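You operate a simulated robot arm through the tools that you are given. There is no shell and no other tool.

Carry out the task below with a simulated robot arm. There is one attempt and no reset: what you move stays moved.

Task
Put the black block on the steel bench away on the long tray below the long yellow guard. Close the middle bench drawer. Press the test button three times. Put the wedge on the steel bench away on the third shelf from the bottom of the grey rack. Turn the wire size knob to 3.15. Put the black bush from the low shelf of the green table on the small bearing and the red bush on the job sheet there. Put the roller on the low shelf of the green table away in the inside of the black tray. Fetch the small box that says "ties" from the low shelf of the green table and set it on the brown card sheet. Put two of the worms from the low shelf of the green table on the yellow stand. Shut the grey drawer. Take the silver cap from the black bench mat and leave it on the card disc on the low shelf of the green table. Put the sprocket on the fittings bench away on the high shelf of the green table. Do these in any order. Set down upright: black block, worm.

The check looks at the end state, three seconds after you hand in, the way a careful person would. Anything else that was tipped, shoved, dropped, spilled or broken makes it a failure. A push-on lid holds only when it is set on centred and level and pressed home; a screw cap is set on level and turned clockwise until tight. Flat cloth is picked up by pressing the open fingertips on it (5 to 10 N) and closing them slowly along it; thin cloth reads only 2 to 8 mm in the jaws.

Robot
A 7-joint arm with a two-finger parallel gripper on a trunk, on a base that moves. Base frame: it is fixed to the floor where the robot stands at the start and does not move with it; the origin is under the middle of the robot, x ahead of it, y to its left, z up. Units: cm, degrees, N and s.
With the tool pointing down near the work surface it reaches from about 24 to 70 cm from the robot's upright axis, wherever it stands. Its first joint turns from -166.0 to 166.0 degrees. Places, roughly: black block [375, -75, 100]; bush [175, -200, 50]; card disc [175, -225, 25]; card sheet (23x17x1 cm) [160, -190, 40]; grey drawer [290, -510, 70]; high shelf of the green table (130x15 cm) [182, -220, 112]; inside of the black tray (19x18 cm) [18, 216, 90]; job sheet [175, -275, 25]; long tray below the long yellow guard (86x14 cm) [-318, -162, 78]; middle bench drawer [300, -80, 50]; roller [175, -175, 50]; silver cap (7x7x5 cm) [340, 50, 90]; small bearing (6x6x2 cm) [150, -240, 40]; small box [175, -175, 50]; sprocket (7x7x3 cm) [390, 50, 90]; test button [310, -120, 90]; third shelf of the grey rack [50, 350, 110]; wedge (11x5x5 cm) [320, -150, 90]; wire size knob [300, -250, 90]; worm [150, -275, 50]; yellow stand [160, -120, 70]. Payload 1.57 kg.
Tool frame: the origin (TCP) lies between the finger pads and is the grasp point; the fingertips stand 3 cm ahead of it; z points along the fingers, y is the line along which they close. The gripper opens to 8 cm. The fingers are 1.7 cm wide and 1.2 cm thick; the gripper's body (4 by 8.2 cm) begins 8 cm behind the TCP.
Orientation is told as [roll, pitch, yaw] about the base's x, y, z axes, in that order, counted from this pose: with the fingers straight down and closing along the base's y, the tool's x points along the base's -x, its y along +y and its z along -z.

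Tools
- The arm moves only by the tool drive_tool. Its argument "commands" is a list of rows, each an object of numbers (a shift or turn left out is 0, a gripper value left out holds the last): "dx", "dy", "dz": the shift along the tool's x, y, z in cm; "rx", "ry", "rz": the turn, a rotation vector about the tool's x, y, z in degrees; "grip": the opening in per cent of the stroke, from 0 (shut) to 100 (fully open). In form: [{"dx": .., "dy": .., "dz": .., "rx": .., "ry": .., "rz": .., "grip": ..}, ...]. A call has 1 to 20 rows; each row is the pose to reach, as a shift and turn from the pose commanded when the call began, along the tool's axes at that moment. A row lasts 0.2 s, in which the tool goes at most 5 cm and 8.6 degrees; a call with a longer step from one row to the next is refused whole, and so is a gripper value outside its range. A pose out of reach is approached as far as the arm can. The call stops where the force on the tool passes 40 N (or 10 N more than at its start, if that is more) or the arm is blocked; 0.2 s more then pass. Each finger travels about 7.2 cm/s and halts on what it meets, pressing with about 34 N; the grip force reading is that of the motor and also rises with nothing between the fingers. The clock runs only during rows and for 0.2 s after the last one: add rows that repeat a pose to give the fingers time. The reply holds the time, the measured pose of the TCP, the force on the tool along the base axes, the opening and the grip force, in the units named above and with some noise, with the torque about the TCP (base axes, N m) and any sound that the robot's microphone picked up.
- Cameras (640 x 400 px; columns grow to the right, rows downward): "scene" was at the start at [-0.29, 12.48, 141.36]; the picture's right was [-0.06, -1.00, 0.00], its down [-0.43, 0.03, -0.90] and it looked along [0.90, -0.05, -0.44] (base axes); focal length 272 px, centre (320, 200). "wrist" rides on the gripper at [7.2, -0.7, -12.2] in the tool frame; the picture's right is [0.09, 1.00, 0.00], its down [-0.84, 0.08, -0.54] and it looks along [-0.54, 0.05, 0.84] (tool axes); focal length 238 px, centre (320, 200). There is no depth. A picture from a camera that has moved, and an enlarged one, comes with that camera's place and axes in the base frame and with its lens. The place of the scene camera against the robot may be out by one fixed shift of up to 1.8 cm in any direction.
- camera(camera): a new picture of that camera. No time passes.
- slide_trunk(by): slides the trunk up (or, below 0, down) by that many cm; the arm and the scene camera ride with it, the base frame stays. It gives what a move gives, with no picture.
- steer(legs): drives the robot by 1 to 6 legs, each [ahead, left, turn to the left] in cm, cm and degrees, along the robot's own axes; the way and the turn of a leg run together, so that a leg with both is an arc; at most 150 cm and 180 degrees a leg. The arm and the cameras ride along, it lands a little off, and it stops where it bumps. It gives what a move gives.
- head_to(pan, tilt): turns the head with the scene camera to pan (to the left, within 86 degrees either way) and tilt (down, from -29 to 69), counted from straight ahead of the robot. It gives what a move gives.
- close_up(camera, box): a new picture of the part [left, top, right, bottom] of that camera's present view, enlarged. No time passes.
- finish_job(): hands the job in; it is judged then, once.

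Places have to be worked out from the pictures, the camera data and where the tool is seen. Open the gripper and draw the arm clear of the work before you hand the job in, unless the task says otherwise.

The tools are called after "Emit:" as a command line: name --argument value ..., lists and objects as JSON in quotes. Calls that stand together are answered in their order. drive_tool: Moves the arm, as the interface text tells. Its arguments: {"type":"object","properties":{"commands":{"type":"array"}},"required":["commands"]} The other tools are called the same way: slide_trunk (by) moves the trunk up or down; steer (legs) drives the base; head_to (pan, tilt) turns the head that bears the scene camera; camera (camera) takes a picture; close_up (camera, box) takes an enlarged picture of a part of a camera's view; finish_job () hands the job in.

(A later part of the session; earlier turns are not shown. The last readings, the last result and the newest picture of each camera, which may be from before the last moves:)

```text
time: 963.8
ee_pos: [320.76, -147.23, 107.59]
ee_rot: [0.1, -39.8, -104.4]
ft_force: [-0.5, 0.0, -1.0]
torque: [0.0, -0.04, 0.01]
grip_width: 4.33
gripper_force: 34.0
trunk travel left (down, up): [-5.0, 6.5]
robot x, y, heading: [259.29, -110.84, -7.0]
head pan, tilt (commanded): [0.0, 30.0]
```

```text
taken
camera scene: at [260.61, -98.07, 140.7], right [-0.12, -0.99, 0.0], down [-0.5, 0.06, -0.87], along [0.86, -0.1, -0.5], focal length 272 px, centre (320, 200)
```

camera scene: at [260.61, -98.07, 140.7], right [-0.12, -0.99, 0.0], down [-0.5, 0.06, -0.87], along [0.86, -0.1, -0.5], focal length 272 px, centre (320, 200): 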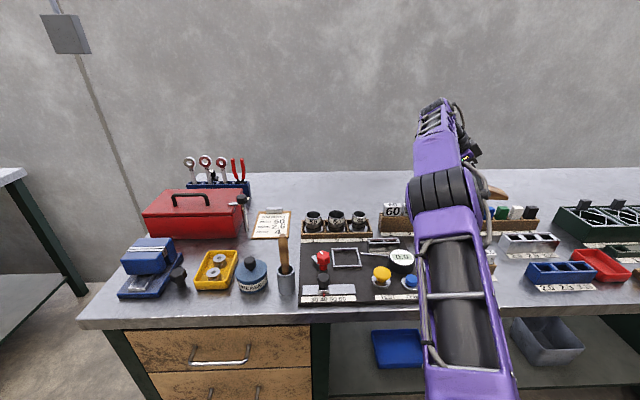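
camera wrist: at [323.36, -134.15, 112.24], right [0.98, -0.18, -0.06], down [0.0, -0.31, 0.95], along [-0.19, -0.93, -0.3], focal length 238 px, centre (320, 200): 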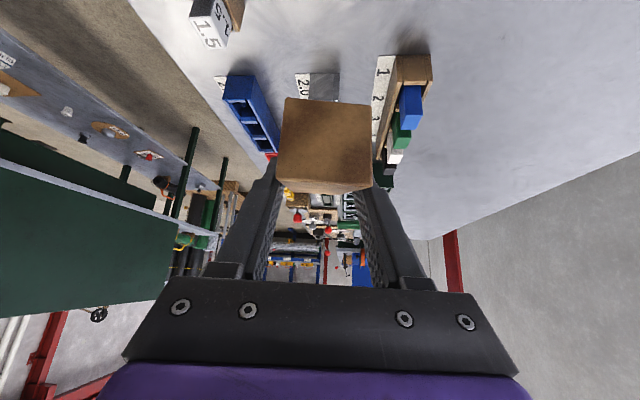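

Emit:
drive_tool --commands '[{"dx": -2.6, "dz": -3.1}, {"dx": -5.1, "dz": -6.1}, {"dx": -5.1, "dz": -6.1}]'

Emit:
drive_tool --commands '[{"dx": 1.5, "dy": -2.2, "dz": -1.3, "rx": -2.6, "ry": 2.3, "rz": -7.2}, {"dx": 2.9, "dy": -4.4, "dz": -2.5, "rx": -5.2, "ry": 4.6, "rz": -14.3}, {"dx": 4.4, "dy": -6.7, "dz": -3.8, "rx": -7.8, "ry": 6.8, "rz": -21.5}, {"dx": 5.8, "dy": -8.9, "dz": -5, "rx": -10.4, "ry": 9.1, "rz": -28.6}, {"dx": 7.3, "dy": -11.1, "dz": -6.3, "rx": -13, "ry": 11.4, "rz": -35.8}, {"dx": 8.8, "dy": -13.3, "dz": -7.6, "rx": -15.6, "ry": 13.7, "rz": -43}, {"dx": 10.2, "dy": -15.6, "dz": -8.8, "rx": -18.1, "ry": 15.9, "rz": -50.1}, {"dx": 11.7, "dy": -17.8, "dz": -10.1, "rx": -20.7, "ry": 18.2, "rz": -57.3}, {"dx": 13.2, "dy": -20, "dz": -11.4, "rx": -23.3, "ry": 20.5, "rz": -64.5}, {"dx": 14.6, "dy": -22.2, "dz": -12.6, "rx": -25.9, "ry": 22.8, "rz": -71.6}, {"dx": 16.1, "dy": -24.5, "dz": -13.9, "rx": -28.5, "ry": 25, "rz": -78.8}, {"dx": 17.5, "dy": -26.7, "dz": -15.1, "rx": -31.1, "ry": 27.3, "rz": -85.9}, {"dx": 19, "dy": -28.9, "dz": -16.4, "rx": -33.7, "ry": 29.6, "rz": -93.1}, {"dx": 19, "dy": -28.9, "dz": -16.4, "rx": -33.7, "ry": 29.6, "rz": -93.1}]'

Emit:
camera --camera "wrist"

```text
time: 964.6
ee_pos: [319.16, -146.9, 114.93]
ee_rot: [0.2, -39.8, -104.5]
ft_force: [0.4, 0.0, -0.9]
torque: [0.0, -0.03, 0.05]
grip_width: 4.36
gripper_force: 33.4
out of reach, approached as far as the arm can: row 2, 3
trunk travel left (down, up): [-5.0, 6.5]
robot x, y, heading: [259.32, -111.17, -6.9]
head pan, tilt (commanded): [0.0, 30.0]
```

```text
time: 967.6
ee_pos: [297.63, -115.63, 114.83]
ee_rot: [0.1, 0.7, -6.9]
ft_force: [0.2, -0.5, -0.2]
torque: [0.0, -0.03, 0.01]
grip_width: 4.34
gripper_force: 33.8
trunk travel left (down, up): [-5.0, 6.5]
robot x, y, heading: [259.4, -111.08, -6.8]
head pan, tilt (commanded): [0.0, 30.0]
```

```text
taken
camera wrist: at [290.52, -115.47, 126.96], right [0.03, 1.0, 0.0], down [0.85, -0.03, 0.53], along [0.53, -0.01, -0.85], focal length 238 px, centre (320, 200)
```

wrist: 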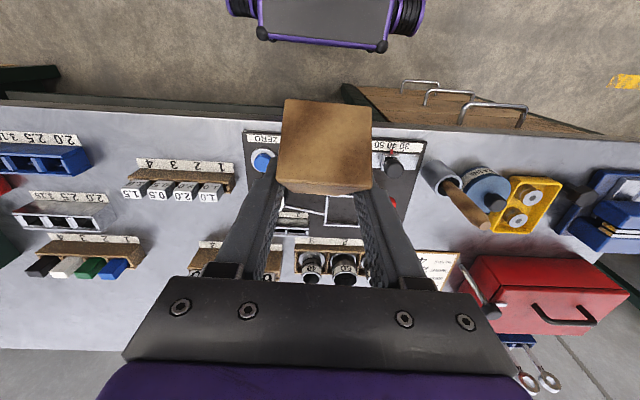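

The wedge is secure in the travel pose. I drive toward the grey rack in the north and look at it.

Emit:
steer --legs '[[-12, 0, 0], [0, 110, 0], [0, 0, 97], [0, 110, 0], [140, 0, 0], [40, 0, 0]]'

Emit:
head_to --pan 0 --tilt 15

Emit:
camera --camera "scene"

```text
time: 1002.9
ee_pos: [161.33, 226.89, 114.97]
ee_rot: [0.1, 0.3, 88.0]
ft_force: [0.9, 1.0, -0.6]
torque: [0.01, 0.01, -0.02]
grip_width: 4.31
gripper_force: 34.2
trunk travel left (down, up): [-5.0, 6.5]
robot x, y, heading: [160.07, 188.45, 88.3]
head pan, tilt (commanded): [0.0, 30.0]
```

```text
time: 1003.7
ee_pos: [161.23, 226.89, 115.13]
ee_rot: [0.1, 0.2, 88.0]
ft_force: [0.4, 0.1, -0.5]
torque: [0.02, -0.03, 0.01]
grip_width: 4.38
gripper_force: 34.1
trunk travel left (down, up): [-5.0, 6.5]
robot x, y, heading: [160.0, 188.5, 87.9]
head pan, tilt (commanded): [0.0, 15.0]
```

```text
taken
camera scene: at [145.98, 188.18, 142.93], right [1.0, -0.09, 0.0], down [-0.02, -0.28, -0.96], along [0.08, 0.96, -0.28], focal length 272 px, centre (320, 200)
```

scene: 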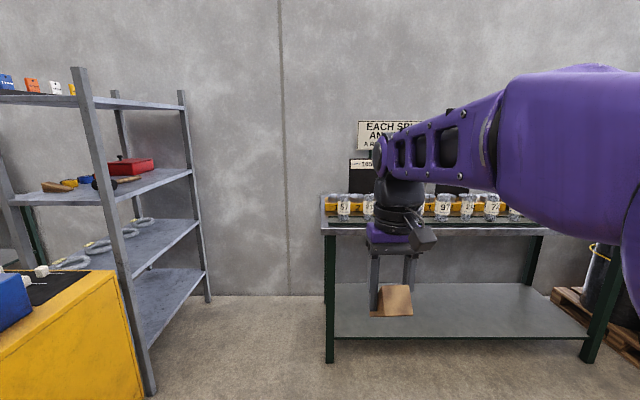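

The rack's third shelf (with the red box) is open on its right (east) side. I zoom in on it.

Emit:
close_up --camera "scene" --box '[0, 60, 220, 300]'

```text
1.67 times, centred on (110, 180) of scene
camera zoom: at [145.98, 188.18, 142.93], right [1.0, -0.09, 0.0], down [-0.02, -0.28, -0.96], along [0.08, 0.96, -0.28], focal length 454 px, centre (670, 233)
```

zoom: 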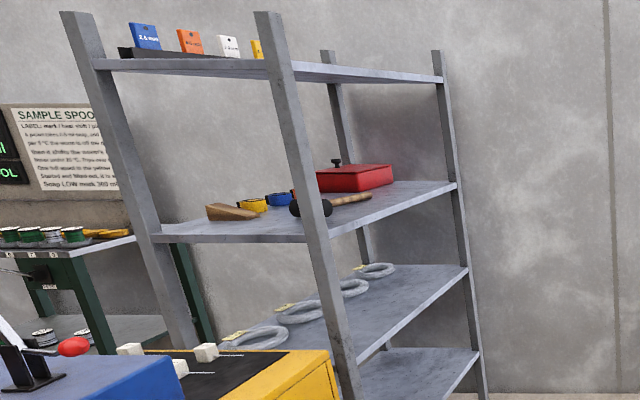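

The rack's right side strip (x≈55–70, y≈305–330) of shelf 3 is free and accessible from the east. I turn to face −x here and set the hand to the grasp tilt before approaching.

Emit:
steer --legs '[[0, 0, 87]]'

Emit:
drive_tool --commands '[{"dx": -1, "dz": -1, "ry": -6.7}, {"dx": -2, "dz": -2, "ry": -13.4}, {"dx": -3, "dz": -3, "ry": -20}, {"dx": -4, "dz": -4, "ry": -26.7}, {"dx": -5, "dz": -5, "ry": -33.4}, {"dx": -6, "dz": -6, "ry": -40}, {"dx": -6, "dz": -6, "ry": -40}]'

Emit:
camera --camera "scene"

```text
time: 1007.8
ee_pos: [121.6, 193.21, 114.99]
ee_rot: [0.1, 0.2, 172.7]
ft_force: [-0.2, 0.0, -0.6]
torque: [0.03, 0.04, -0.04]
grip_width: 4.33
gripper_force: 34.0
trunk travel left (down, up): [-5.0, 6.5]
robot x, y, heading: [159.78, 188.35, 172.7]
head pan, tilt (commanded): [0.0, 15.0]
```

```text
time: 1009.4
ee_pos: [115.67, 193.59, 121.06]
ee_rot: [0.1, -39.7, 173.3]
ft_force: [0.4, 0.5, -1.1]
torque: [0.04, 0.01, -0.03]
grip_width: 4.33
gripper_force: 34.0
trunk travel left (down, up): [-5.0, 6.5]
robot x, y, heading: [159.95, 188.32, 172.8]
head pan, tilt (commanded): [0.0, 15.0]
```

```text
taken
camera scene: at [162.37, 180.67, 142.61], right [0.89, 0.46, 0.0], down [0.14, -0.28, -0.95], along [-0.43, 0.85, -0.31], focal length 272 px, centre (320, 200)
```

scene: 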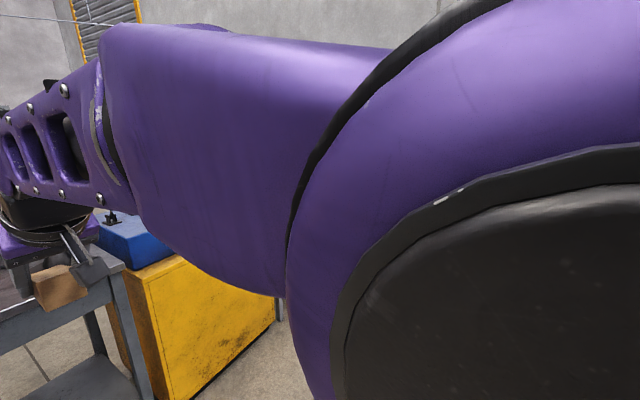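

Emit:
steer --legs '[[0, 0, 2.2], [22, -62, 0], [22, -59, 0]]'

Emit:
camera --camera "wrist"

Emit:
camera --camera "scene"

```text
time: 1020.2
ee_pos: [86.22, 300.66, 120.43]
ee_rot: [0.0, -38.9, 174.3]
ft_force: [0.1, 0.7, -0.4]
torque: [-0.02, 0.01, 0.01]
grip_width: 4.32
gripper_force: 34.3
trunk travel left (down, up): [-5.0, 6.5]
robot x, y, heading: [130.49, 296.16, 174.1]
head pan, tilt (commanded): [0.0, 15.0]
stopped in leg 3: the robot was blocked; the commanded pose is now the measured one
```

```text
taken
camera wrist: at [99.41, 300.05, 125.27], right [-0.03, -1.0, -0.06], down [-0.32, -0.05, 0.95], along [-0.95, 0.04, -0.31], focal length 238 px, centre (320, 200)
```

wrist: 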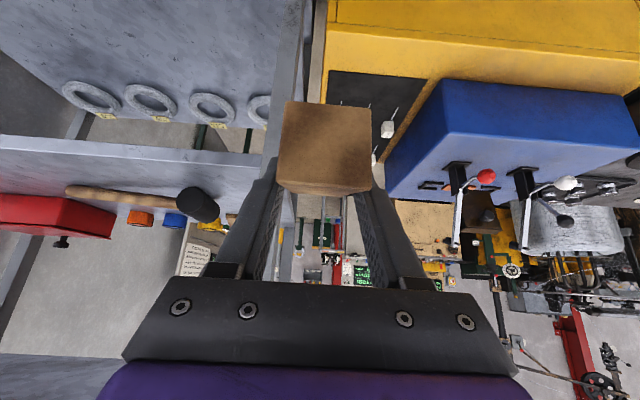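

```text
taken
camera scene: at [133.11, 288.43, 143.25], right [0.86, 0.51, 0.0], down [0.12, -0.21, -0.97], along [-0.49, 0.84, -0.24], focal length 272 px, centre (320, 200)
```

scene: 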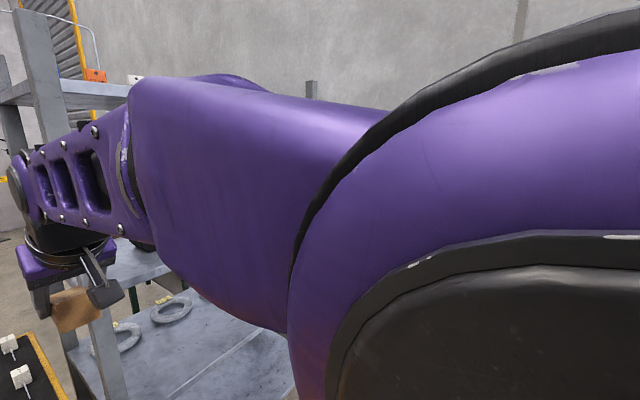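

The base's rear corner touched the jar table's leg. I move 7 cm ahead (the wedge stays clear of the rack post) and then sideways.

Emit:
steer --legs '[[7, 0, 0]]'

Emit:
steer --legs '[[0, -14, 0]]'

Emit:
camera --camera "wrist"

```text
time: 1021.2
ee_pos: [79.58, 301.46, 120.66]
ee_rot: [0.0, -39.2, 174.1]
ft_force: [0.0, -1.1, -0.5]
torque: [0.04, 0.0, -0.03]
grip_width: 4.34
gripper_force: 33.9
trunk travel left (down, up): [-5.0, 6.5]
robot x, y, heading: [124.11, 296.67, 174.3]
head pan, tilt (commanded): [0.0, 15.0]
```

```text
time: 1023.2
ee_pos: [80.91, 315.34, 120.42]
ee_rot: [0.1, -39.0, 174.0]
ft_force: [-0.1, -0.1, -0.9]
torque: [0.03, -0.01, 0.03]
grip_width: 4.34
gripper_force: 34.1
trunk travel left (down, up): [-5.0, 6.5]
robot x, y, heading: [125.5, 310.51, 174.0]
head pan, tilt (commanded): [0.0, 15.0]
```

```text
taken
camera wrist: at [94.13, 314.57, 125.3], right [-0.03, -1.0, -0.06], down [-0.32, -0.04, 0.95], along [-0.95, 0.05, -0.31], focal length 238 px, centre (320, 200)
```

wrist: 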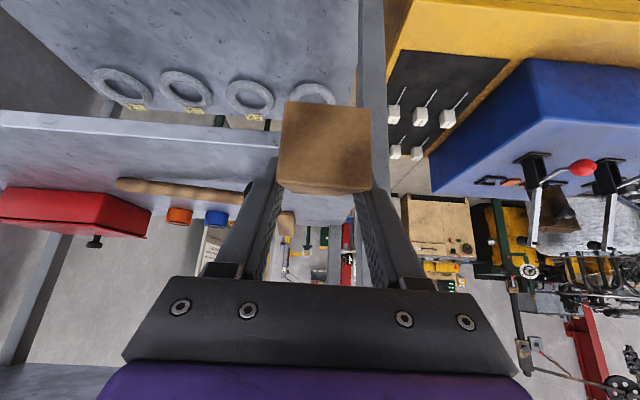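

I extend 18 cm over the shelf's free strip, then check.

Emit:
drive_tool --commands '[{"dx": -2.8, "dy": -0.2, "dz": 2.3}, {"dx": -5.6, "dy": -0.4, "dz": 4.5}, {"dx": -8.4, "dy": -0.6, "dz": 6.8}, {"dx": -11.2, "dy": -0.6, "dz": 9}, {"dx": -14, "dy": -0.6, "dz": 11.3}, {"dx": -14, "dy": -0.6, "dz": 11.3}]'

Emit:
camera --camera "wrist"

Emit:
head_to --pan 0 --tilt 20

Emit:
camera --camera "scene"

```text
time: 1024.6
ee_pos: [62.9, 317.89, 120.55]
ee_rot: [0.0, -39.1, 174.0]
ft_force: [0.1, 0.7, -0.1]
torque: [-0.03, 0.01, 0.03]
grip_width: 4.35
gripper_force: 33.8
trunk travel left (down, up): [-5.0, 6.5]
robot x, y, heading: [125.42, 310.44, 174.4]
head pan, tilt (commanded): [0.0, 15.0]
```

```text
taken
camera wrist: at [76.08, 317.08, 125.39], right [-0.03, -1.0, -0.06], down [-0.32, -0.04, 0.95], along [-0.95, 0.05, -0.31], focal length 238 px, centre (320, 200)
```

wrist: 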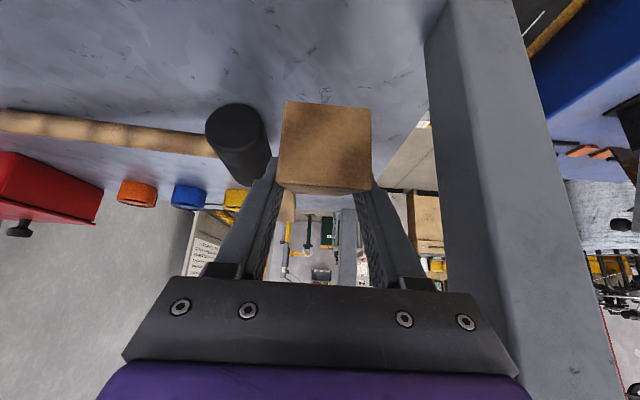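

```text
time: 1025.2
ee_pos: [62.94, 317.73, 120.59]
ee_rot: [0.1, -39.0, 174.0]
ft_force: [-1.7, 0.0, -0.9]
torque: [0.02, 0.01, -0.01]
grip_width: 4.37
gripper_force: 34.3
trunk travel left (down, up): [-5.0, 6.5]
robot x, y, heading: [125.19, 310.34, 174.0]
head pan, tilt (commanded): [0.0, 20.0]
```

```text
taken
camera scene: at [123.25, 295.71, 142.3], right [0.1, 0.99, 0.0], down [0.34, -0.04, -0.94], along [-0.93, 0.1, -0.34], focal length 272 px, centre (320, 200)
```

scene: 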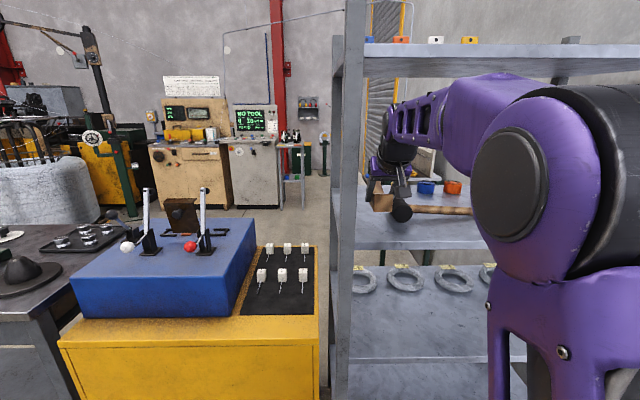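

The wedge is over the free strip, ~3–4 cm clear of the mallet head and the post. I go 1.4 cm deeper and lower it until contact.

Emit:
drive_tool --commands '[{"dx": -0.5, "dz": 1.7}, {"dx": 0.6, "dz": 3}, {"dx": 1.7, "dz": 4.3}, {"dx": 2.7, "dz": 5.5}, {"dx": 2.9, "dz": 5.8}, {"dx": 3.1, "dz": 6.1}, {"dx": 3.3, "dz": 6.35}, {"dx": 3.3, "dz": 6.35}]'

Emit:
camera --camera "wrist"

```text
time: 1027.0
ee_pos: [61.55, 318.02, 113.55]
ee_rot: [-0.1, -39.0, 174.0]
ft_force: [-0.9, 0.0, 3.3]
torque: [0.05, 0.34, 0.02]
grip_width: 4.32
gripper_force: 34.1
trunk travel left (down, up): [-5.0, 6.5]
robot x, y, heading: [125.64, 310.83, 174.1]
head pan, tilt (commanded): [0.0, 20.0]
```

```text
taken
camera wrist: at [74.87, 317.28, 118.32], right [-0.03, -1.0, -0.06], down [-0.31, -0.04, 0.95], along [-0.95, 0.05, -0.31], focal length 238 px, centre (320, 200)
```

wrist: 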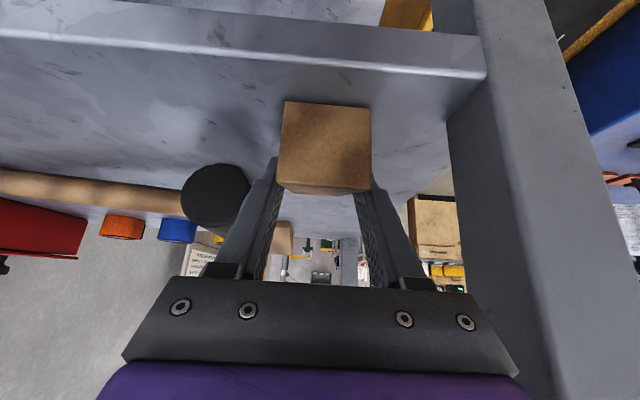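

It's touching the shelf. I open the fingers and withdraw along the tool axis.

Emit:
drive_tool --commands '[{"dx": 0.1, "dz": 0.15}, {"dx": 0.1, "dz": 0.15, "grip": 68}, {"dx": 0.1, "dz": 0.15, "grip": 70}, {"dx": 0.1, "dz": 0.15, "grip": 70}, {"dx": 0.1, "dz": -3, "grip": 70}, {"dx": 0.1, "dz": -7, "grip": 70}, {"dx": 2, "dz": -11, "grip": 70}, {"dx": 4, "dz": -15, "grip": 70}, {"dx": 4, "dz": -15, "grip": 70}]'

Emit:
camera --camera "wrist"

```text
time: 1029.0
ee_pos: [73.76, 316.91, 121.88]
ee_rot: [0.0, -37.9, 173.9]
ft_force: [0.6, -0.2, 0.9]
torque: [-0.03, -0.01, -0.03]
grip_width: 5.58
gripper_force: 0.0
trunk travel left (down, up): [-5.0, 6.5]
robot x, y, heading: [125.65, 310.73, 173.9]
head pan, tilt (commanded): [0.0, 20.0]
```

```text
taken
camera wrist: at [86.93, 316.15, 126.75], right [-0.03, -1.0, -0.06], down [-0.33, -0.04, 0.94], along [-0.94, 0.05, -0.33], focal length 238 px, centre (320, 200)
```

wrist: 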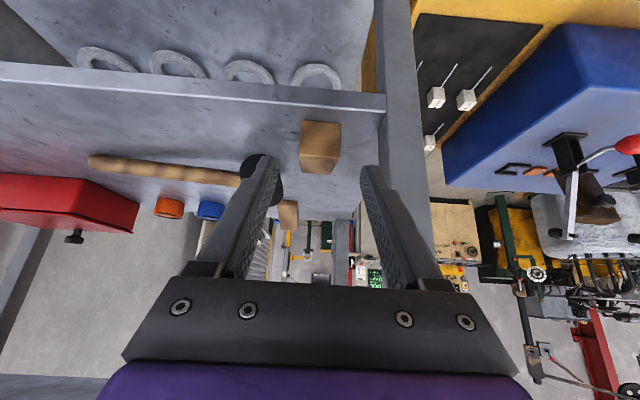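

The wedge rests on the third shelf. I fold the arm and drive to the gap between the two benches for the last object, the black block at the back-left of the steel bench.

Emit:
drive_tool --commands '[{"dx": 3, "dz": -0.6, "ry": 7}, {"dx": 6, "dz": -1.2, "ry": 14}, {"dx": 9, "dz": -1.8, "ry": 21}, {"dx": 12, "dz": -2.4, "ry": 28}, {"dx": 14, "dz": -2.8, "ry": 35}, {"dx": 15.3, "dz": -3.1, "ry": 38}, {"dx": 15.3, "dz": -3.1, "ry": 38}]'

Emit:
steer --legs '[[0, 40, 0], [0, 0, 96], [140, 0, 0], [135, 0, 0]]'

```text
time: 1030.6
ee_pos: [87.85, 315.13, 115.39]
ee_rot: [0.0, -0.6, 173.9]
ft_force: [-0.1, 0.2, 0.3]
torque: [-0.03, 0.04, -0.04]
grip_width: 5.57
gripper_force: 0.1
trunk travel left (down, up): [-5.0, 6.5]
robot x, y, heading: [125.38, 310.27, 174.5]
head pan, tilt (commanded): [0.0, 20.0]
```

```text
time: 1052.2
ee_pos: [134.61, -42.55, 115.17]
ee_rot: [0.1, -0.6, -87.1]
ft_force: [0.5, 0.4, 0.2]
torque: [0.06, 0.01, -0.02]
grip_width: 5.61
gripper_force: 0.1
trunk travel left (down, up): [-5.0, 6.5]
robot x, y, heading: [132.99, -4.92, -87.0]
head pan, tilt (commanded): [0.0, 20.0]
```

Emit:
steer --legs '[[0, 0, -3], [0, 120, 0], [0, 108, 0]]'

Emit:
head_to --pan 0 --tilt 35

Emit:
camera --camera "wrist"

Emit:
camera --camera "scene"

```text
time: 1074.5
ee_pos: [357.49, -46.09, 114.81]
ee_rot: [0.0, -0.1, -90.8]
ft_force: [0.6, -0.5, -0.5]
torque: [0.03, 0.04, 0.01]
grip_width: 5.6
gripper_force: 0.1
trunk travel left (down, up): [-5.0, 6.5]
robot x, y, heading: [358.53, -7.87, -90.9]
head pan, tilt (commanded): [0.0, 20.0]
```

```text
time: 1075.3
ee_pos: [357.4, -46.17, 114.6]
ee_rot: [0.0, 0.2, -90.8]
ft_force: [-0.6, 0.4, -0.6]
torque: [-0.02, 0.02, -0.03]
grip_width: 5.59
gripper_force: 0.1
trunk travel left (down, up): [-5.0, 6.5]
robot x, y, heading: [358.61, -7.81, -90.6]
head pan, tilt (commanded): [0.0, 35.0]
```

```text
taken
camera wrist: at [356.81, -38.92, 126.74], right [1.0, 0.08, 0.0], down [0.07, -0.84, 0.54], along [0.04, -0.54, -0.84], focal length 238 px, centre (320, 200)
```

wrist: 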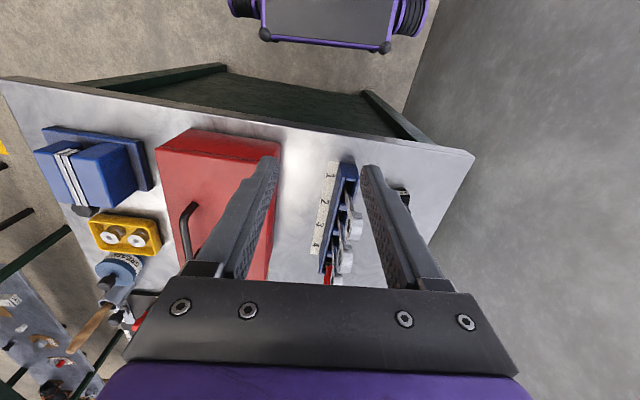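

```text
taken
camera scene: at [371.12, -9.4, 142.1], right [-0.99, 0.12, 0.0], down [0.04, 0.36, -0.93], along [-0.11, -0.93, -0.36], focal length 272 px, centre (320, 200)
```

scene: 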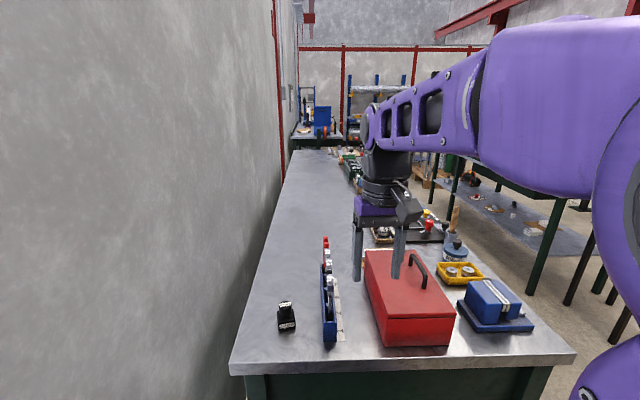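

I see the small black block at the back of the bench. I zoom in on it.

Emit:
close_up --camera "scene" --box '[240, 270, 360, 350]'

Emit:
close_up --camera "wrist" --box '[320, 140, 480, 260]'

```text
5.00 times, centred on (300, 310) of scene
camera zoom: at [371.12, -9.4, 142.1], right [-0.99, 0.12, 0.0], down [0.04, 0.36, -0.93], along [-0.11, -0.93, -0.36], focal length 1361 px, centre (420, -350)
```

zoom: 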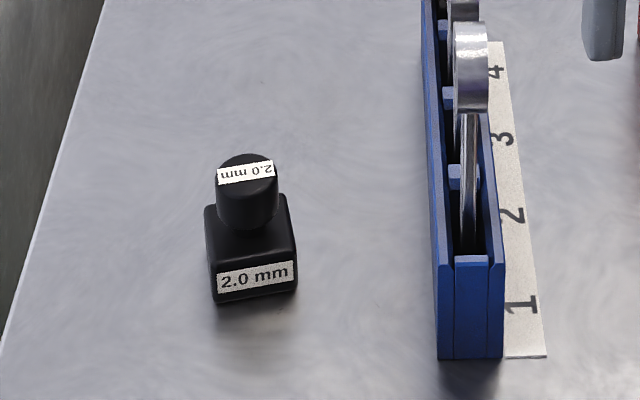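

```text
3.33 times, centred on (400, 200) of wrist
camera zoom: at [356.81, -38.92, 126.74], right [1.0, 0.08, 0.0], down [0.07, -0.84, 0.54], along [0.04, -0.54, -0.84], focal length 794 px, centre (53, 200)
```

zoom: 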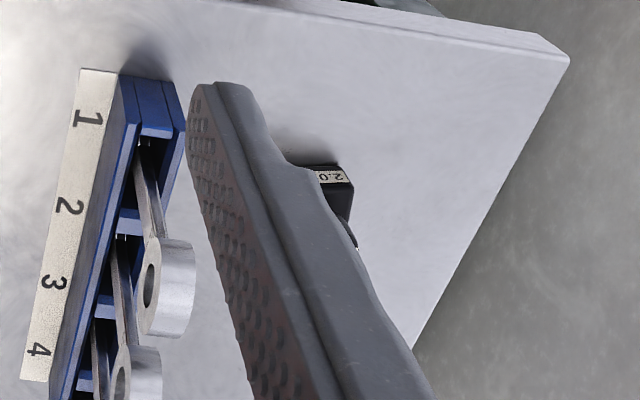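

The black block (labelled 2.0 mm, with a knob on top) stands at about (374, −63). I shift the base 12 cm toward it and look from a pre-grasp.

Emit:
steer --legs '[[0, 12, 0]]'

Emit:
drive_tool --commands '[{"dx": 0.5, "dy": 1, "dz": 0, "ry": -6.7}, {"dx": 1, "dy": 2, "dz": 0, "ry": -13.4}, {"dx": 0.5, "dy": 3, "dz": 1.5, "ry": -20}, {"dx": 0, "dy": 4, "dz": 3, "ry": -26.7}, {"dx": -0.5, "dy": 5, "dz": 5, "ry": -33.4}, {"dx": -1, "dy": 5, "dz": 7, "ry": -40}, {"dx": -1, "dy": 5, "dz": 7, "ry": -40}]'

Emit:
camera --camera "wrist"

```text
time: 1077.1
ee_pos: [369.61, -46.12, 114.74]
ee_rot: [0.0, 0.2, -90.6]
ft_force: [-0.1, -0.6, 0.6]
torque: [0.05, -0.02, 0.0]
grip_width: 5.58
gripper_force: 0.1
trunk travel left (down, up): [-5.0, 6.5]
robot x, y, heading: [370.69, -8.17, -90.4]
head pan, tilt (commanded): [0.0, 35.0]
```

```text
time: 1077.9
ee_pos: [372.27, -46.95, 107.56]
ee_rot: [0.0, -9.0, -90.8]
ft_force: [-0.6, 0.2, 0.2]
torque: [-0.04, 0.03, 0.03]
grip_width: 5.61
gripper_force: 0.0
trunk travel left (down, up): [-5.0, 6.5]
robot x, y, heading: [370.72, -8.37, -90.9]
head pan, tilt (commanded): [0.0, 35.0]
stopped in row 4: the arm was blocked; the commanded pose is now the measured one
```

```text
taken
camera wrist: at [371.87, -37.85, 118.3], right [1.0, 0.08, -0.02], down [0.07, -0.74, 0.67], along [0.04, -0.67, -0.74], focal length 238 px, centre (320, 200)
```

wrist: 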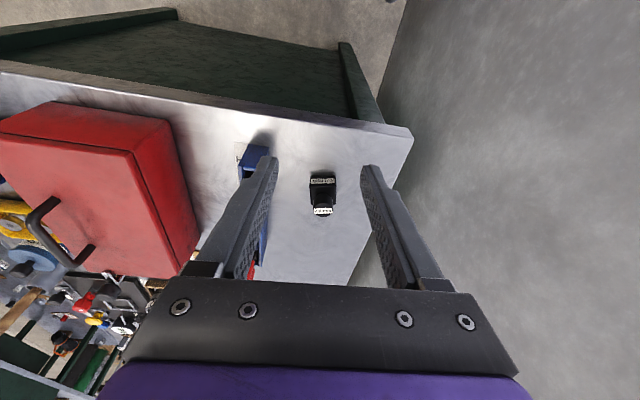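

The arm is cramped when tilted so close. I extend it forward first while tilting gradually toward the block.

Emit:
drive_tool --commands '[{"dx": -3.5, "dy": 0.7, "dz": 2.5, "ry": -3}, {"dx": -6.5, "dy": 1.4, "dz": 4.8, "ry": -9}, {"dx": -8.5, "dy": 2, "dz": 7, "ry": -16}, {"dx": -8.5, "dy": 2, "dz": 9, "ry": -23}, {"dx": -8.4, "dy": 2, "dz": 9.4, "ry": -30}, {"dx": -8.4, "dy": 2, "dz": 9.4, "ry": -30}]'

Emit:
close_up --camera "wrist" --box '[220, 60, 420, 220]'

Emit:
camera --camera "scene"

```text
time: 1079.3
ee_pos: [374.48, -56.56, 99.96]
ee_rot: [0.0, -39.8, -90.6]
ft_force: [0.3, 0.0, -0.1]
torque: [-0.01, 0.02, -0.02]
grip_width: 5.62
gripper_force: 0.1
trunk travel left (down, up): [-5.0, 6.5]
robot x, y, heading: [370.57, -8.28, -90.7]
head pan, tilt (commanded): [0.0, 35.0]
```

```text
2.50 times, centred on (320, 140) of wrist
camera zoom: at [373.93, -43.28, 104.68], right [1.0, 0.06, -0.06], down [0.08, -0.3, 0.95], along [0.04, -0.95, -0.3], focal length 596 px, centre (320, 350)
```

zoom: 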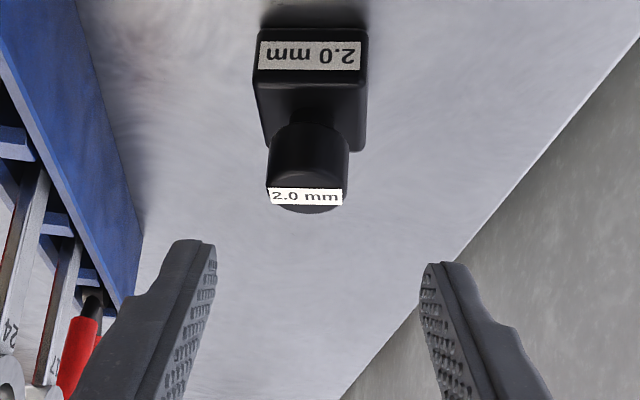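

```text
taken
camera scene: at [384.24, -9.11, 139.92], right [-1.0, 0.01, 0.0], down [0.01, 0.57, -0.82], along [-0.01, -0.82, -0.57], focal length 272 px, centre (320, 200)
```

scene: 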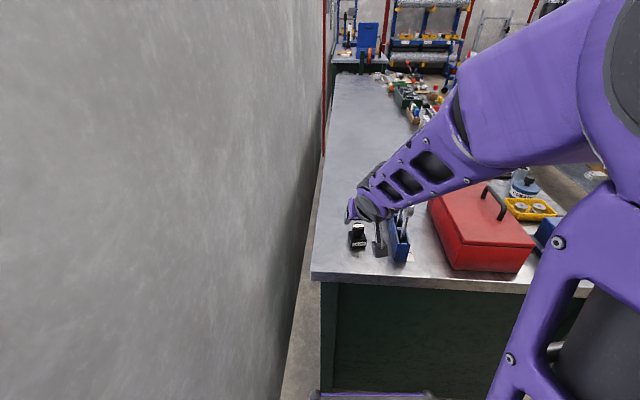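

Knob top at about (373.9, −63, 92.4). I move in along the tool axis so the fingertips surround the knob.

Emit:
drive_tool --commands '[{"dx": 0.1, "dy": -0.3, "dz": 2.5}, {"dx": 0.3, "dy": -0.55, "dz": 5}, {"dx": 0.4, "dy": -0.55, "dz": 7.3}, {"dx": 0.5, "dy": -0.55, "dz": 8.7}, {"dx": 0.5, "dy": -0.55, "dz": 8.7}]'

Emit:
close_up --camera "wrist" --box '[220, 60, 420, 220]'

```text
time: 1080.5
ee_pos: [373.81, -61.78, 93.06]
ee_rot: [-0.3, -39.5, -90.6]
ft_force: [-0.2, 0.7, 0.1]
torque: [0.01, 0.01, 0.01]
grip_width: 5.61
gripper_force: 0.0
trunk travel left (down, up): [-5.0, 6.5]
robot x, y, heading: [370.6, -8.18, -90.8]
head pan, tilt (commanded): [0.0, 35.0]
```

```text
2.50 times, centred on (320, 140) of wrist
camera zoom: at [373.32, -48.53, 97.68], right [1.0, 0.06, -0.06], down [0.08, -0.3, 0.95], along [0.04, -0.95, -0.3], focal length 596 px, centre (320, 350)
```

zoom: 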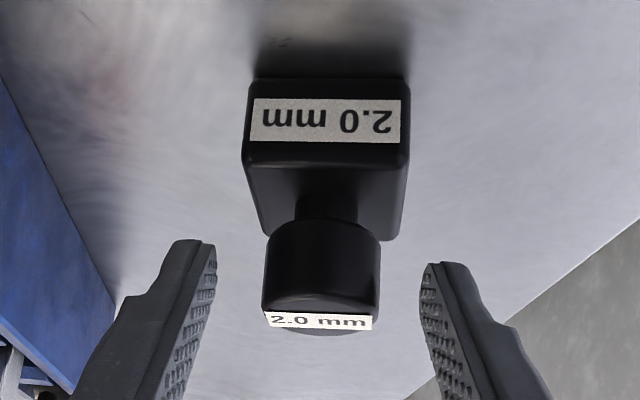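

Aligned at the knob. I close and lift.

Emit:
drive_tool --commands '[{"grip": 0}, {"grip": 0}, {"grip": 0}, {"grip": 0}, {"dx": -1.3, "dz": -1.5, "grip": 0}, {"dx": -3.8, "dz": -4.6, "grip": 0}, {"dx": -6.4, "dz": -7.7, "grip": 0}, {"dx": -6.4, "dz": -7.7, "grip": 0}]'

Emit:
close_up --camera "wrist" --box '[220, 60, 420, 220]'

```text
time: 1082.3
ee_pos: [373.97, -61.72, 103.04]
ee_rot: [-0.3, -39.6, -90.5]
ft_force: [0.7, -0.1, -5.4]
torque: [0.1, 0.0, -0.01]
grip_width: 3.07
gripper_force: 34.4
trunk travel left (down, up): [-5.0, 6.5]
robot x, y, heading: [370.62, -8.33, -90.4]
head pan, tilt (commanded): [0.0, 35.0]
```

```text
2.50 times, centred on (320, 140) of wrist
camera zoom: at [373.34, -48.49, 107.72], right [1.0, 0.06, -0.06], down [0.08, -0.3, 0.95], along [0.04, -0.95, -0.3], focal length 596 px, centre (320, 350)
```

zoom: 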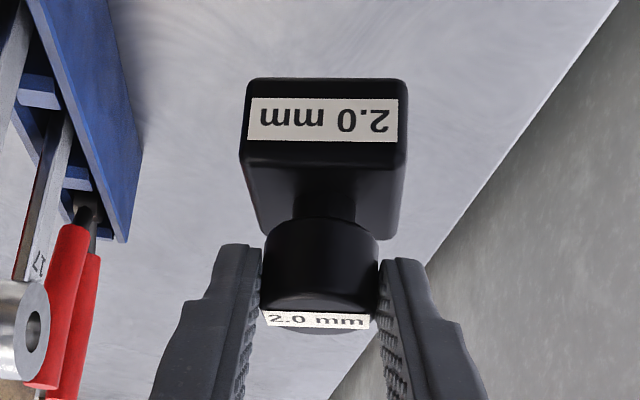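

The block is up (5.4 N). I bring the hand back to the compact pose.

Emit:
drive_tool --commands '[{"dx": -1.9, "dz": -2.3, "ry": 7}, {"dx": -3.8, "dz": -4.6, "ry": 14}, {"dx": -5, "dz": -7.6, "ry": 21}, {"dx": -3.2, "dz": -11.7, "ry": 28}, {"dx": -0.1, "dz": -14.2, "ry": 35}, {"dx": 3, "dz": -16.8, "ry": 39.6}, {"dx": 4.5, "dz": -18, "ry": 39.6}, {"dx": 4.5, "dz": -18, "ry": 39.6}]'

Emit:
steer --legs '[[0, -120, 0], [0, -120, 0]]'

```text
time: 1084.1
ee_pos: [373.76, -46.86, 113.29]
ee_rot: [0.0, 1.1, -90.6]
ft_force: [0.0, -0.8, -4.7]
torque: [-0.07, 0.02, 0.05]
grip_width: 3.09
gripper_force: 34.0
trunk travel left (down, up): [-5.0, 6.5]
robot x, y, heading: [370.85, -7.8, -90.8]
head pan, tilt (commanded): [0.0, 35.0]
```

```text
time: 1107.1
ee_pos: [134.47, -42.1, 113.77]
ee_rot: [-0.2, 0.4, -92.3]
ft_force: [0.3, 0.2, -4.9]
torque: [-0.05, -0.02, 0.02]
grip_width: 3.08
gripper_force: 34.2
trunk travel left (down, up): [-5.0, 6.5]
robot x, y, heading: [132.15, -2.89, -92.1]
head pan, tilt (commanded): [0.0, 35.0]
```

Block in hand, I move toward the machine on the −x side and look at it in detail.

Emit:
steer --legs '[[0, -130, 0], [0, 0, -80]]'

Emit:
head_to --pan 0 --tilt 12

Emit:
camera --camera "scene"

Emit:
close_up --camera "scene" --box '[0, 80, 320, 280]'

```text
time: 1123.5
ee_pos: [-37.17, -9.02, 113.45]
ee_rot: [-0.2, 0.8, -170.6]
ft_force: [-0.5, 0.5, -5.2]
torque: [-0.03, 0.1, 0.01]
grip_width: 3.08
gripper_force: 33.9
trunk travel left (down, up): [-5.0, 6.5]
robot x, y, heading: [0.52, 1.02, -170.6]
head pan, tilt (commanded): [0.0, 35.0]
```

```text
time: 1124.3
ee_pos: [-37.25, -9.16, 113.48]
ee_rot: [-0.2, 0.8, -170.5]
ft_force: [0.3, 0.6, -4.4]
torque: [-0.06, 0.06, -0.01]
grip_width: 3.07
gripper_force: 33.9
trunk travel left (down, up): [-5.0, 6.5]
robot x, y, heading: [0.17, 1.02, -170.5]
head pan, tilt (commanded): [0.0, 12.0]
```

```text
taken
camera scene: at [1.86, -13.81, 143.51], right [-0.14, 0.99, 0.0], down [0.22, 0.03, -0.98], along [-0.97, -0.14, -0.22], focal length 272 px, centre (320, 200)
```

scene: 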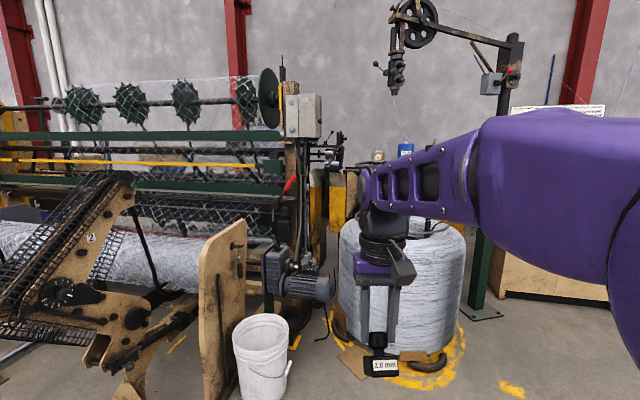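

```text
2.00 times, centred on (160, 180) of scene
camera zoom: at [1.86, -13.81, 143.51], right [-0.14, 0.99, 0.0], down [0.22, 0.03, -0.98], along [-0.97, -0.14, -0.22], focal length 544 px, centre (640, 240)
```

zoom: 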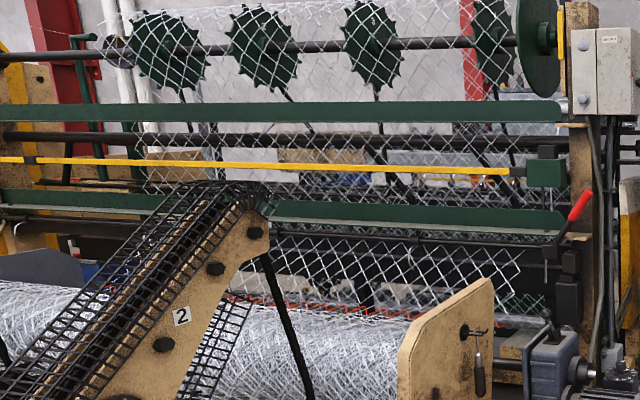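

The yellow bar here is on the machine's front; the tray may be accessible from its back. I move north-west for another viewpoint.

Emit:
steer --legs '[[0, -95, 0], [50, 0, 0]]'

Emit:
camera --camera "scene"

Emit:
close_up --camera "scene" --box '[0, 80, 360, 280]'

```text
time: 1136.4
ee_pos: [-102.99, 76.53, 113.4]
ee_rot: [-0.1, 0.8, -170.9]
ft_force: [-0.4, 0.5, -5.1]
torque: [-0.08, 0.05, 0.0]
grip_width: 3.08
gripper_force: 33.9
trunk travel left (down, up): [-5.0, 6.5]
robot x, y, heading: [-65.48, 86.29, -170.8]
head pan, tilt (commanded): [0.0, 12.0]
```

```text
taken
camera scene: at [-63.91, 71.54, 143.59], right [-0.14, 0.99, 0.0], down [0.21, 0.03, -0.98], along [-0.97, -0.14, -0.21], focal length 272 px, centre (320, 200)
```

scene: 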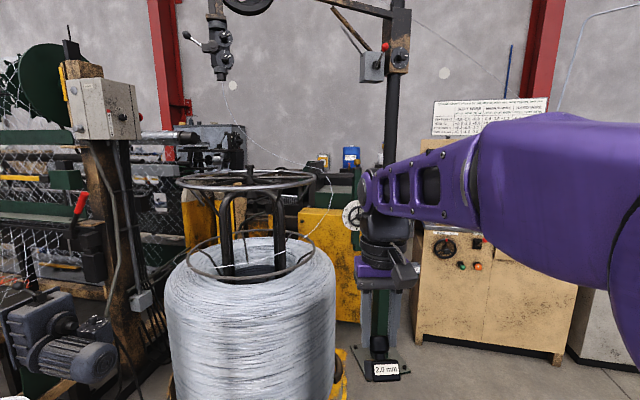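

```text
1.78 times, centred on (180, 180) of scene
camera zoom: at [-63.91, 71.54, 143.59], right [-0.14, 0.99, 0.0], down [0.21, 0.03, -0.98], along [-0.97, -0.14, -0.21], focal length 484 px, centre (569, 236)
```

zoom: 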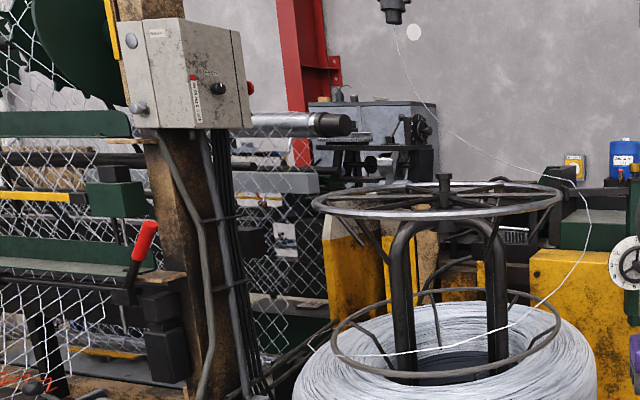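

The tray should lie behind the front mesh. I move further west past the coil to look behind the machine from the north side.

Emit:
steer --legs '[[50, -10, 0], [0, 0, 40]]'

Emit:
camera --camera "scene"

Emit:
camera --camera "wrist"

```text
time: 1141.3
ee_pos: [-138.45, 56.34, 113.55]
ee_rot: [-0.2, 0.8, -130.5]
ft_force: [0.0, -0.2, -5.7]
torque: [-0.09, 0.07, -0.02]
grip_width: 3.08
gripper_force: 33.7
trunk travel left (down, up): [-5.0, 6.5]
robot x, y, heading: [-116.28, 88.36, -130.7]
head pan, tilt (commanded): [0.0, 12.0]
```

```text
taken
camera scene: at [-106.24, 77.9, 143.6], right [-0.75, 0.66, 0.0], down [0.14, 0.16, -0.98], along [-0.65, -0.73, -0.21], focal length 272 px, centre (320, 200)
```

scene: 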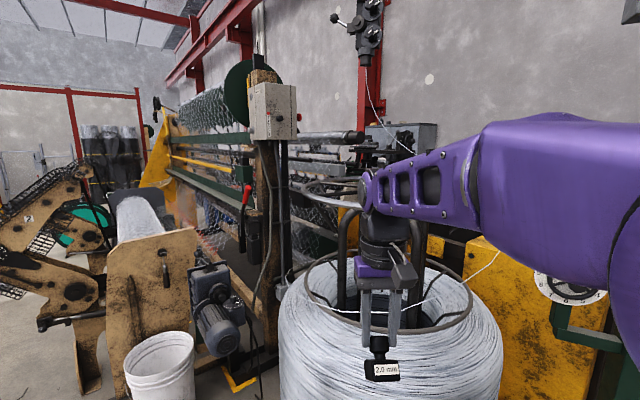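

```text
taken
camera wrist: at [-134.47, 62.07, 125.64], right [0.82, -0.58, 0.0], down [-0.49, -0.69, 0.53], along [-0.31, -0.43, -0.85], focal length 238 px, centre (320, 200)
```

wrist: 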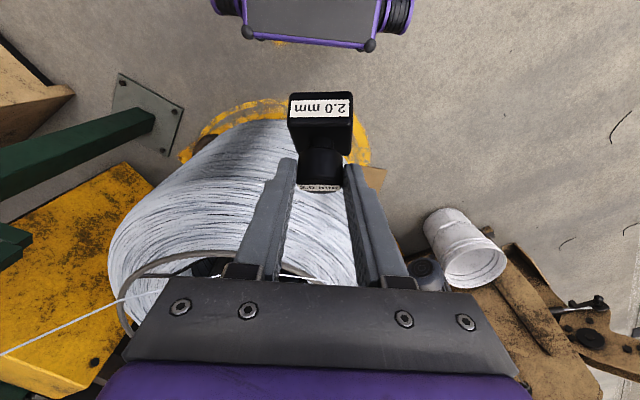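

The front yellow rod is at x≈−177, so the tray's guard must be further back. I turn right a bit so the arm doesn't hide the aisle behind the machine.

Emit:
steer --legs '[[-12, 0, 0], [0, 0, -32]]'

Emit:
camera --camera "scene"

Emit:
close_up --camera "scene" --box '[120, 90, 360, 240]'

```text
time: 1144.1
ee_pos: [-144.16, 82.15, 113.4]
ee_rot: [-0.2, 0.8, -162.5]
ft_force: [0.5, 1.5, -3.8]
torque: [-0.06, 0.06, -0.04]
grip_width: 3.1
gripper_force: 33.9
trunk travel left (down, up): [-5.0, 6.5]
robot x, y, heading: [-108.3, 97.18, -162.5]
head pan, tilt (commanded): [0.0, 12.0]
```

```text
taken
camera scene: at [-104.97, 82.88, 143.6], right [-0.29, 0.96, 0.0], down [0.2, 0.06, -0.98], along [-0.94, -0.28, -0.21], focal length 272 px, centre (320, 200)
```

scene: 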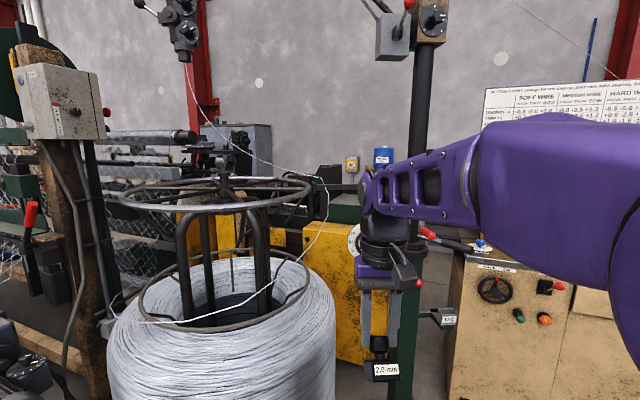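

```text
2.67 times, centred on (240, 165) of scene
camera zoom: at [-104.97, 82.88, 143.6], right [-0.29, 0.96, 0.0], down [0.2, 0.06, -0.98], along [-0.94, -0.28, -0.21], focal length 726 px, centre (533, 293)
```

zoom: 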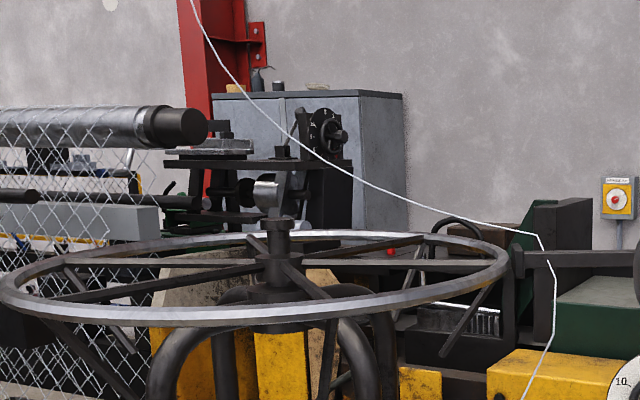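

I can't see the tray from the north. I'll go around to the south end of the machine. First back to the open floor and into the corridor, facing −y.

Emit:
steer --legs '[[0, 0, 72], [0, 105, 0], [0, 104, 0]]'

```text
time: 1167.7
ee_pos: [105.79, 55.2, 113.49]
ee_rot: [-0.2, 0.7, -90.1]
ft_force: [0.1, 0.5, -5.3]
torque: [-0.07, -0.02, -0.02]
grip_width: 3.09
gripper_force: 34.5
trunk travel left (down, up): [-5.0, 6.5]
robot x, y, heading: [102.61, 93.66, -90.0]
head pan, tilt (commanded): [0.0, 12.0]
```

Emit:
steer --legs '[[148, 2, 0], [149, 0, 0], [140, 0, 0]]'

Emit:
camera --camera "scene"

```text
time: 1188.5
ee_pos: [98.3, -380.55, 113.45]
ee_rot: [-0.2, 0.9, -91.7]
ft_force: [-0.1, 0.1, -5.1]
torque: [-0.12, -0.02, -0.03]
grip_width: 3.08
gripper_force: 34.4
trunk travel left (down, up): [-5.0, 6.5]
robot x, y, heading: [95.8, -342.01, -91.8]
head pan, tilt (commanded): [0.0, 12.0]
```

```text
taken
camera scene: at [109.21, -343.45, 143.6], right [-1.0, 0.05, 0.0], down [0.01, 0.21, -0.98], along [-0.04, -0.98, -0.21], focal length 272 px, centre (320, 200)
```

scene: 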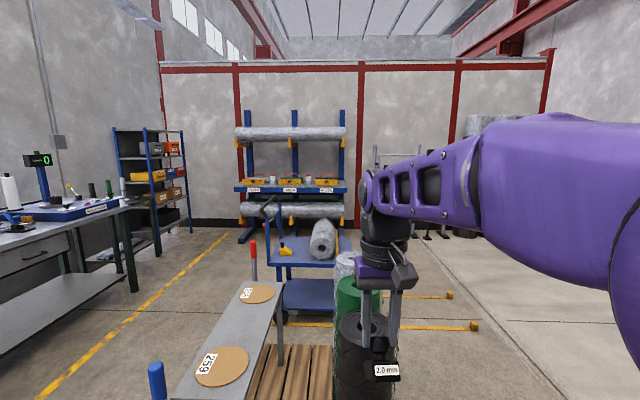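

A pallet with rolls is right ahead. I turn to face west and look across toward the machine's south end.

Emit:
steer --legs '[[-10, 0, 0], [0, 0, -95]]'

Emit:
camera --camera "scene"

```text
time: 1191.2
ee_pos: [84.91, -368.85, 113.31]
ee_rot: [-0.2, 1.0, -111.7]
ft_force: [-0.5, 0.6, -4.7]
torque: [-0.09, 0.04, 0.01]
grip_width: 3.05
gripper_force: 34.4
trunk travel left (down, up): [-5.0, 6.5]
robot x, y, heading: [95.94, -331.22, -111.6]
head pan, tilt (commanded): [0.0, 12.0]
stopped in leg 2: the robot was blocked; the commanded pose is now the measured one
```

```text
taken
camera scene: at [108.26, -337.96, 143.6], right [-0.93, 0.38, 0.0], down [0.08, 0.19, -0.98], along [-0.37, -0.91, -0.21], focal length 272 px, centre (320, 200)
```

scene: 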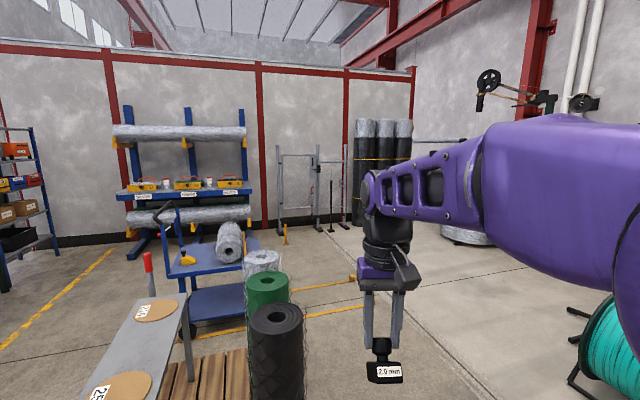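

The base corner touched the green table while turning. I move away from the table first and then continue turning.

Emit:
steer --legs '[[0, -45, 0]]'

Emit:
steer --legs '[[0, 0, -75]]'

Emit:
camera --camera "scene"

```text
time: 1196.0
ee_pos: [43.45, -352.32, 113.39]
ee_rot: [-0.3, 1.0, -111.8]
ft_force: [0.0, 0.1, -4.3]
torque: [-0.07, 0.03, 0.0]
grip_width: 3.08
gripper_force: 33.9
trunk travel left (down, up): [-5.0, 6.5]
robot x, y, heading: [54.25, -315.05, -111.7]
head pan, tilt (commanded): [0.0, 12.0]
```

```text
time: 1199.7
ee_pos: [15.64, -314.65, 113.41]
ee_rot: [-0.2, 0.9, 174.1]
ft_force: [-0.3, -0.5, -4.4]
torque: [0.02, 0.08, -0.02]
grip_width: 3.08
gripper_force: 34.3
trunk travel left (down, up): [-5.0, 6.5]
robot x, y, heading: [54.52, -315.2, 174.1]
head pan, tilt (commanded): [0.0, 12.0]
```

```text
taken
camera scene: at [52.27, -329.73, 143.6], right [0.11, 0.99, 0.0], down [0.21, -0.02, -0.98], along [-0.97, 0.11, -0.21], focal length 272 px, centre (320, 200)
```

scene: 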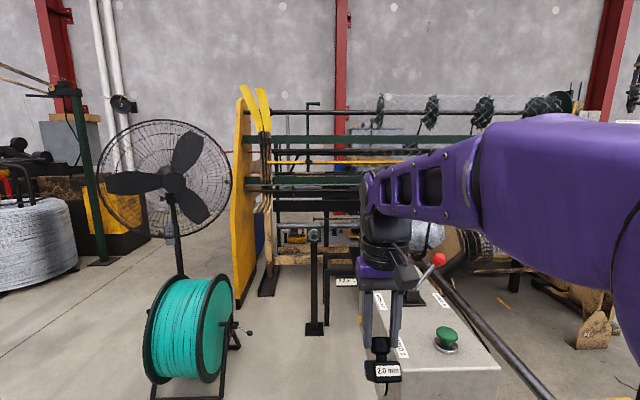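

I see the machine's south end (yellow plate), hose reel and fan. I back away and go further south-west for a view behind the machine.

Emit:
steer --legs '[[-5, 0, 0], [0, 115, 0]]'

Emit:
camera --camera "scene"

```text
time: 1205.7
ee_pos: [15.44, -363.95, 113.23]
ee_rot: [0.0, 1.1, 174.7]
ft_force: [-1.0, -0.8, -5.6]
torque: [-0.03, 0.09, -0.02]
grip_width: 3.06
gripper_force: 34.2
trunk travel left (down, up): [-5.0, 6.5]
robot x, y, heading: [54.35, -363.6, 174.5]
head pan, tilt (commanded): [0.0, 12.0]
stopped in leg 2: the robot was blocked; the commanded pose is now the measured one
```

```text
taken
camera scene: at [52.14, -378.62, 143.6], right [0.1, 1.0, 0.0], down [0.21, -0.02, -0.98], along [-0.97, 0.1, -0.21], focal length 272 px, centre (320, 200)
```

scene: 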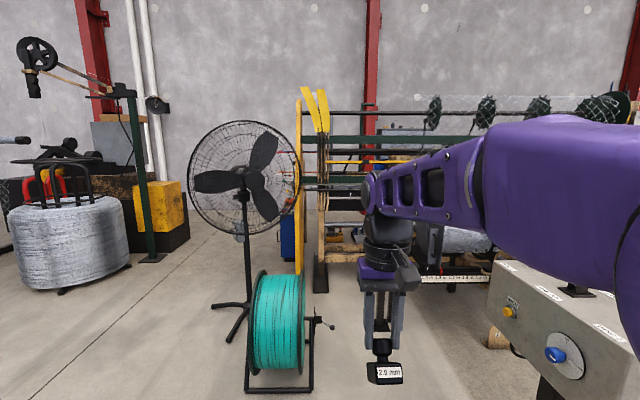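

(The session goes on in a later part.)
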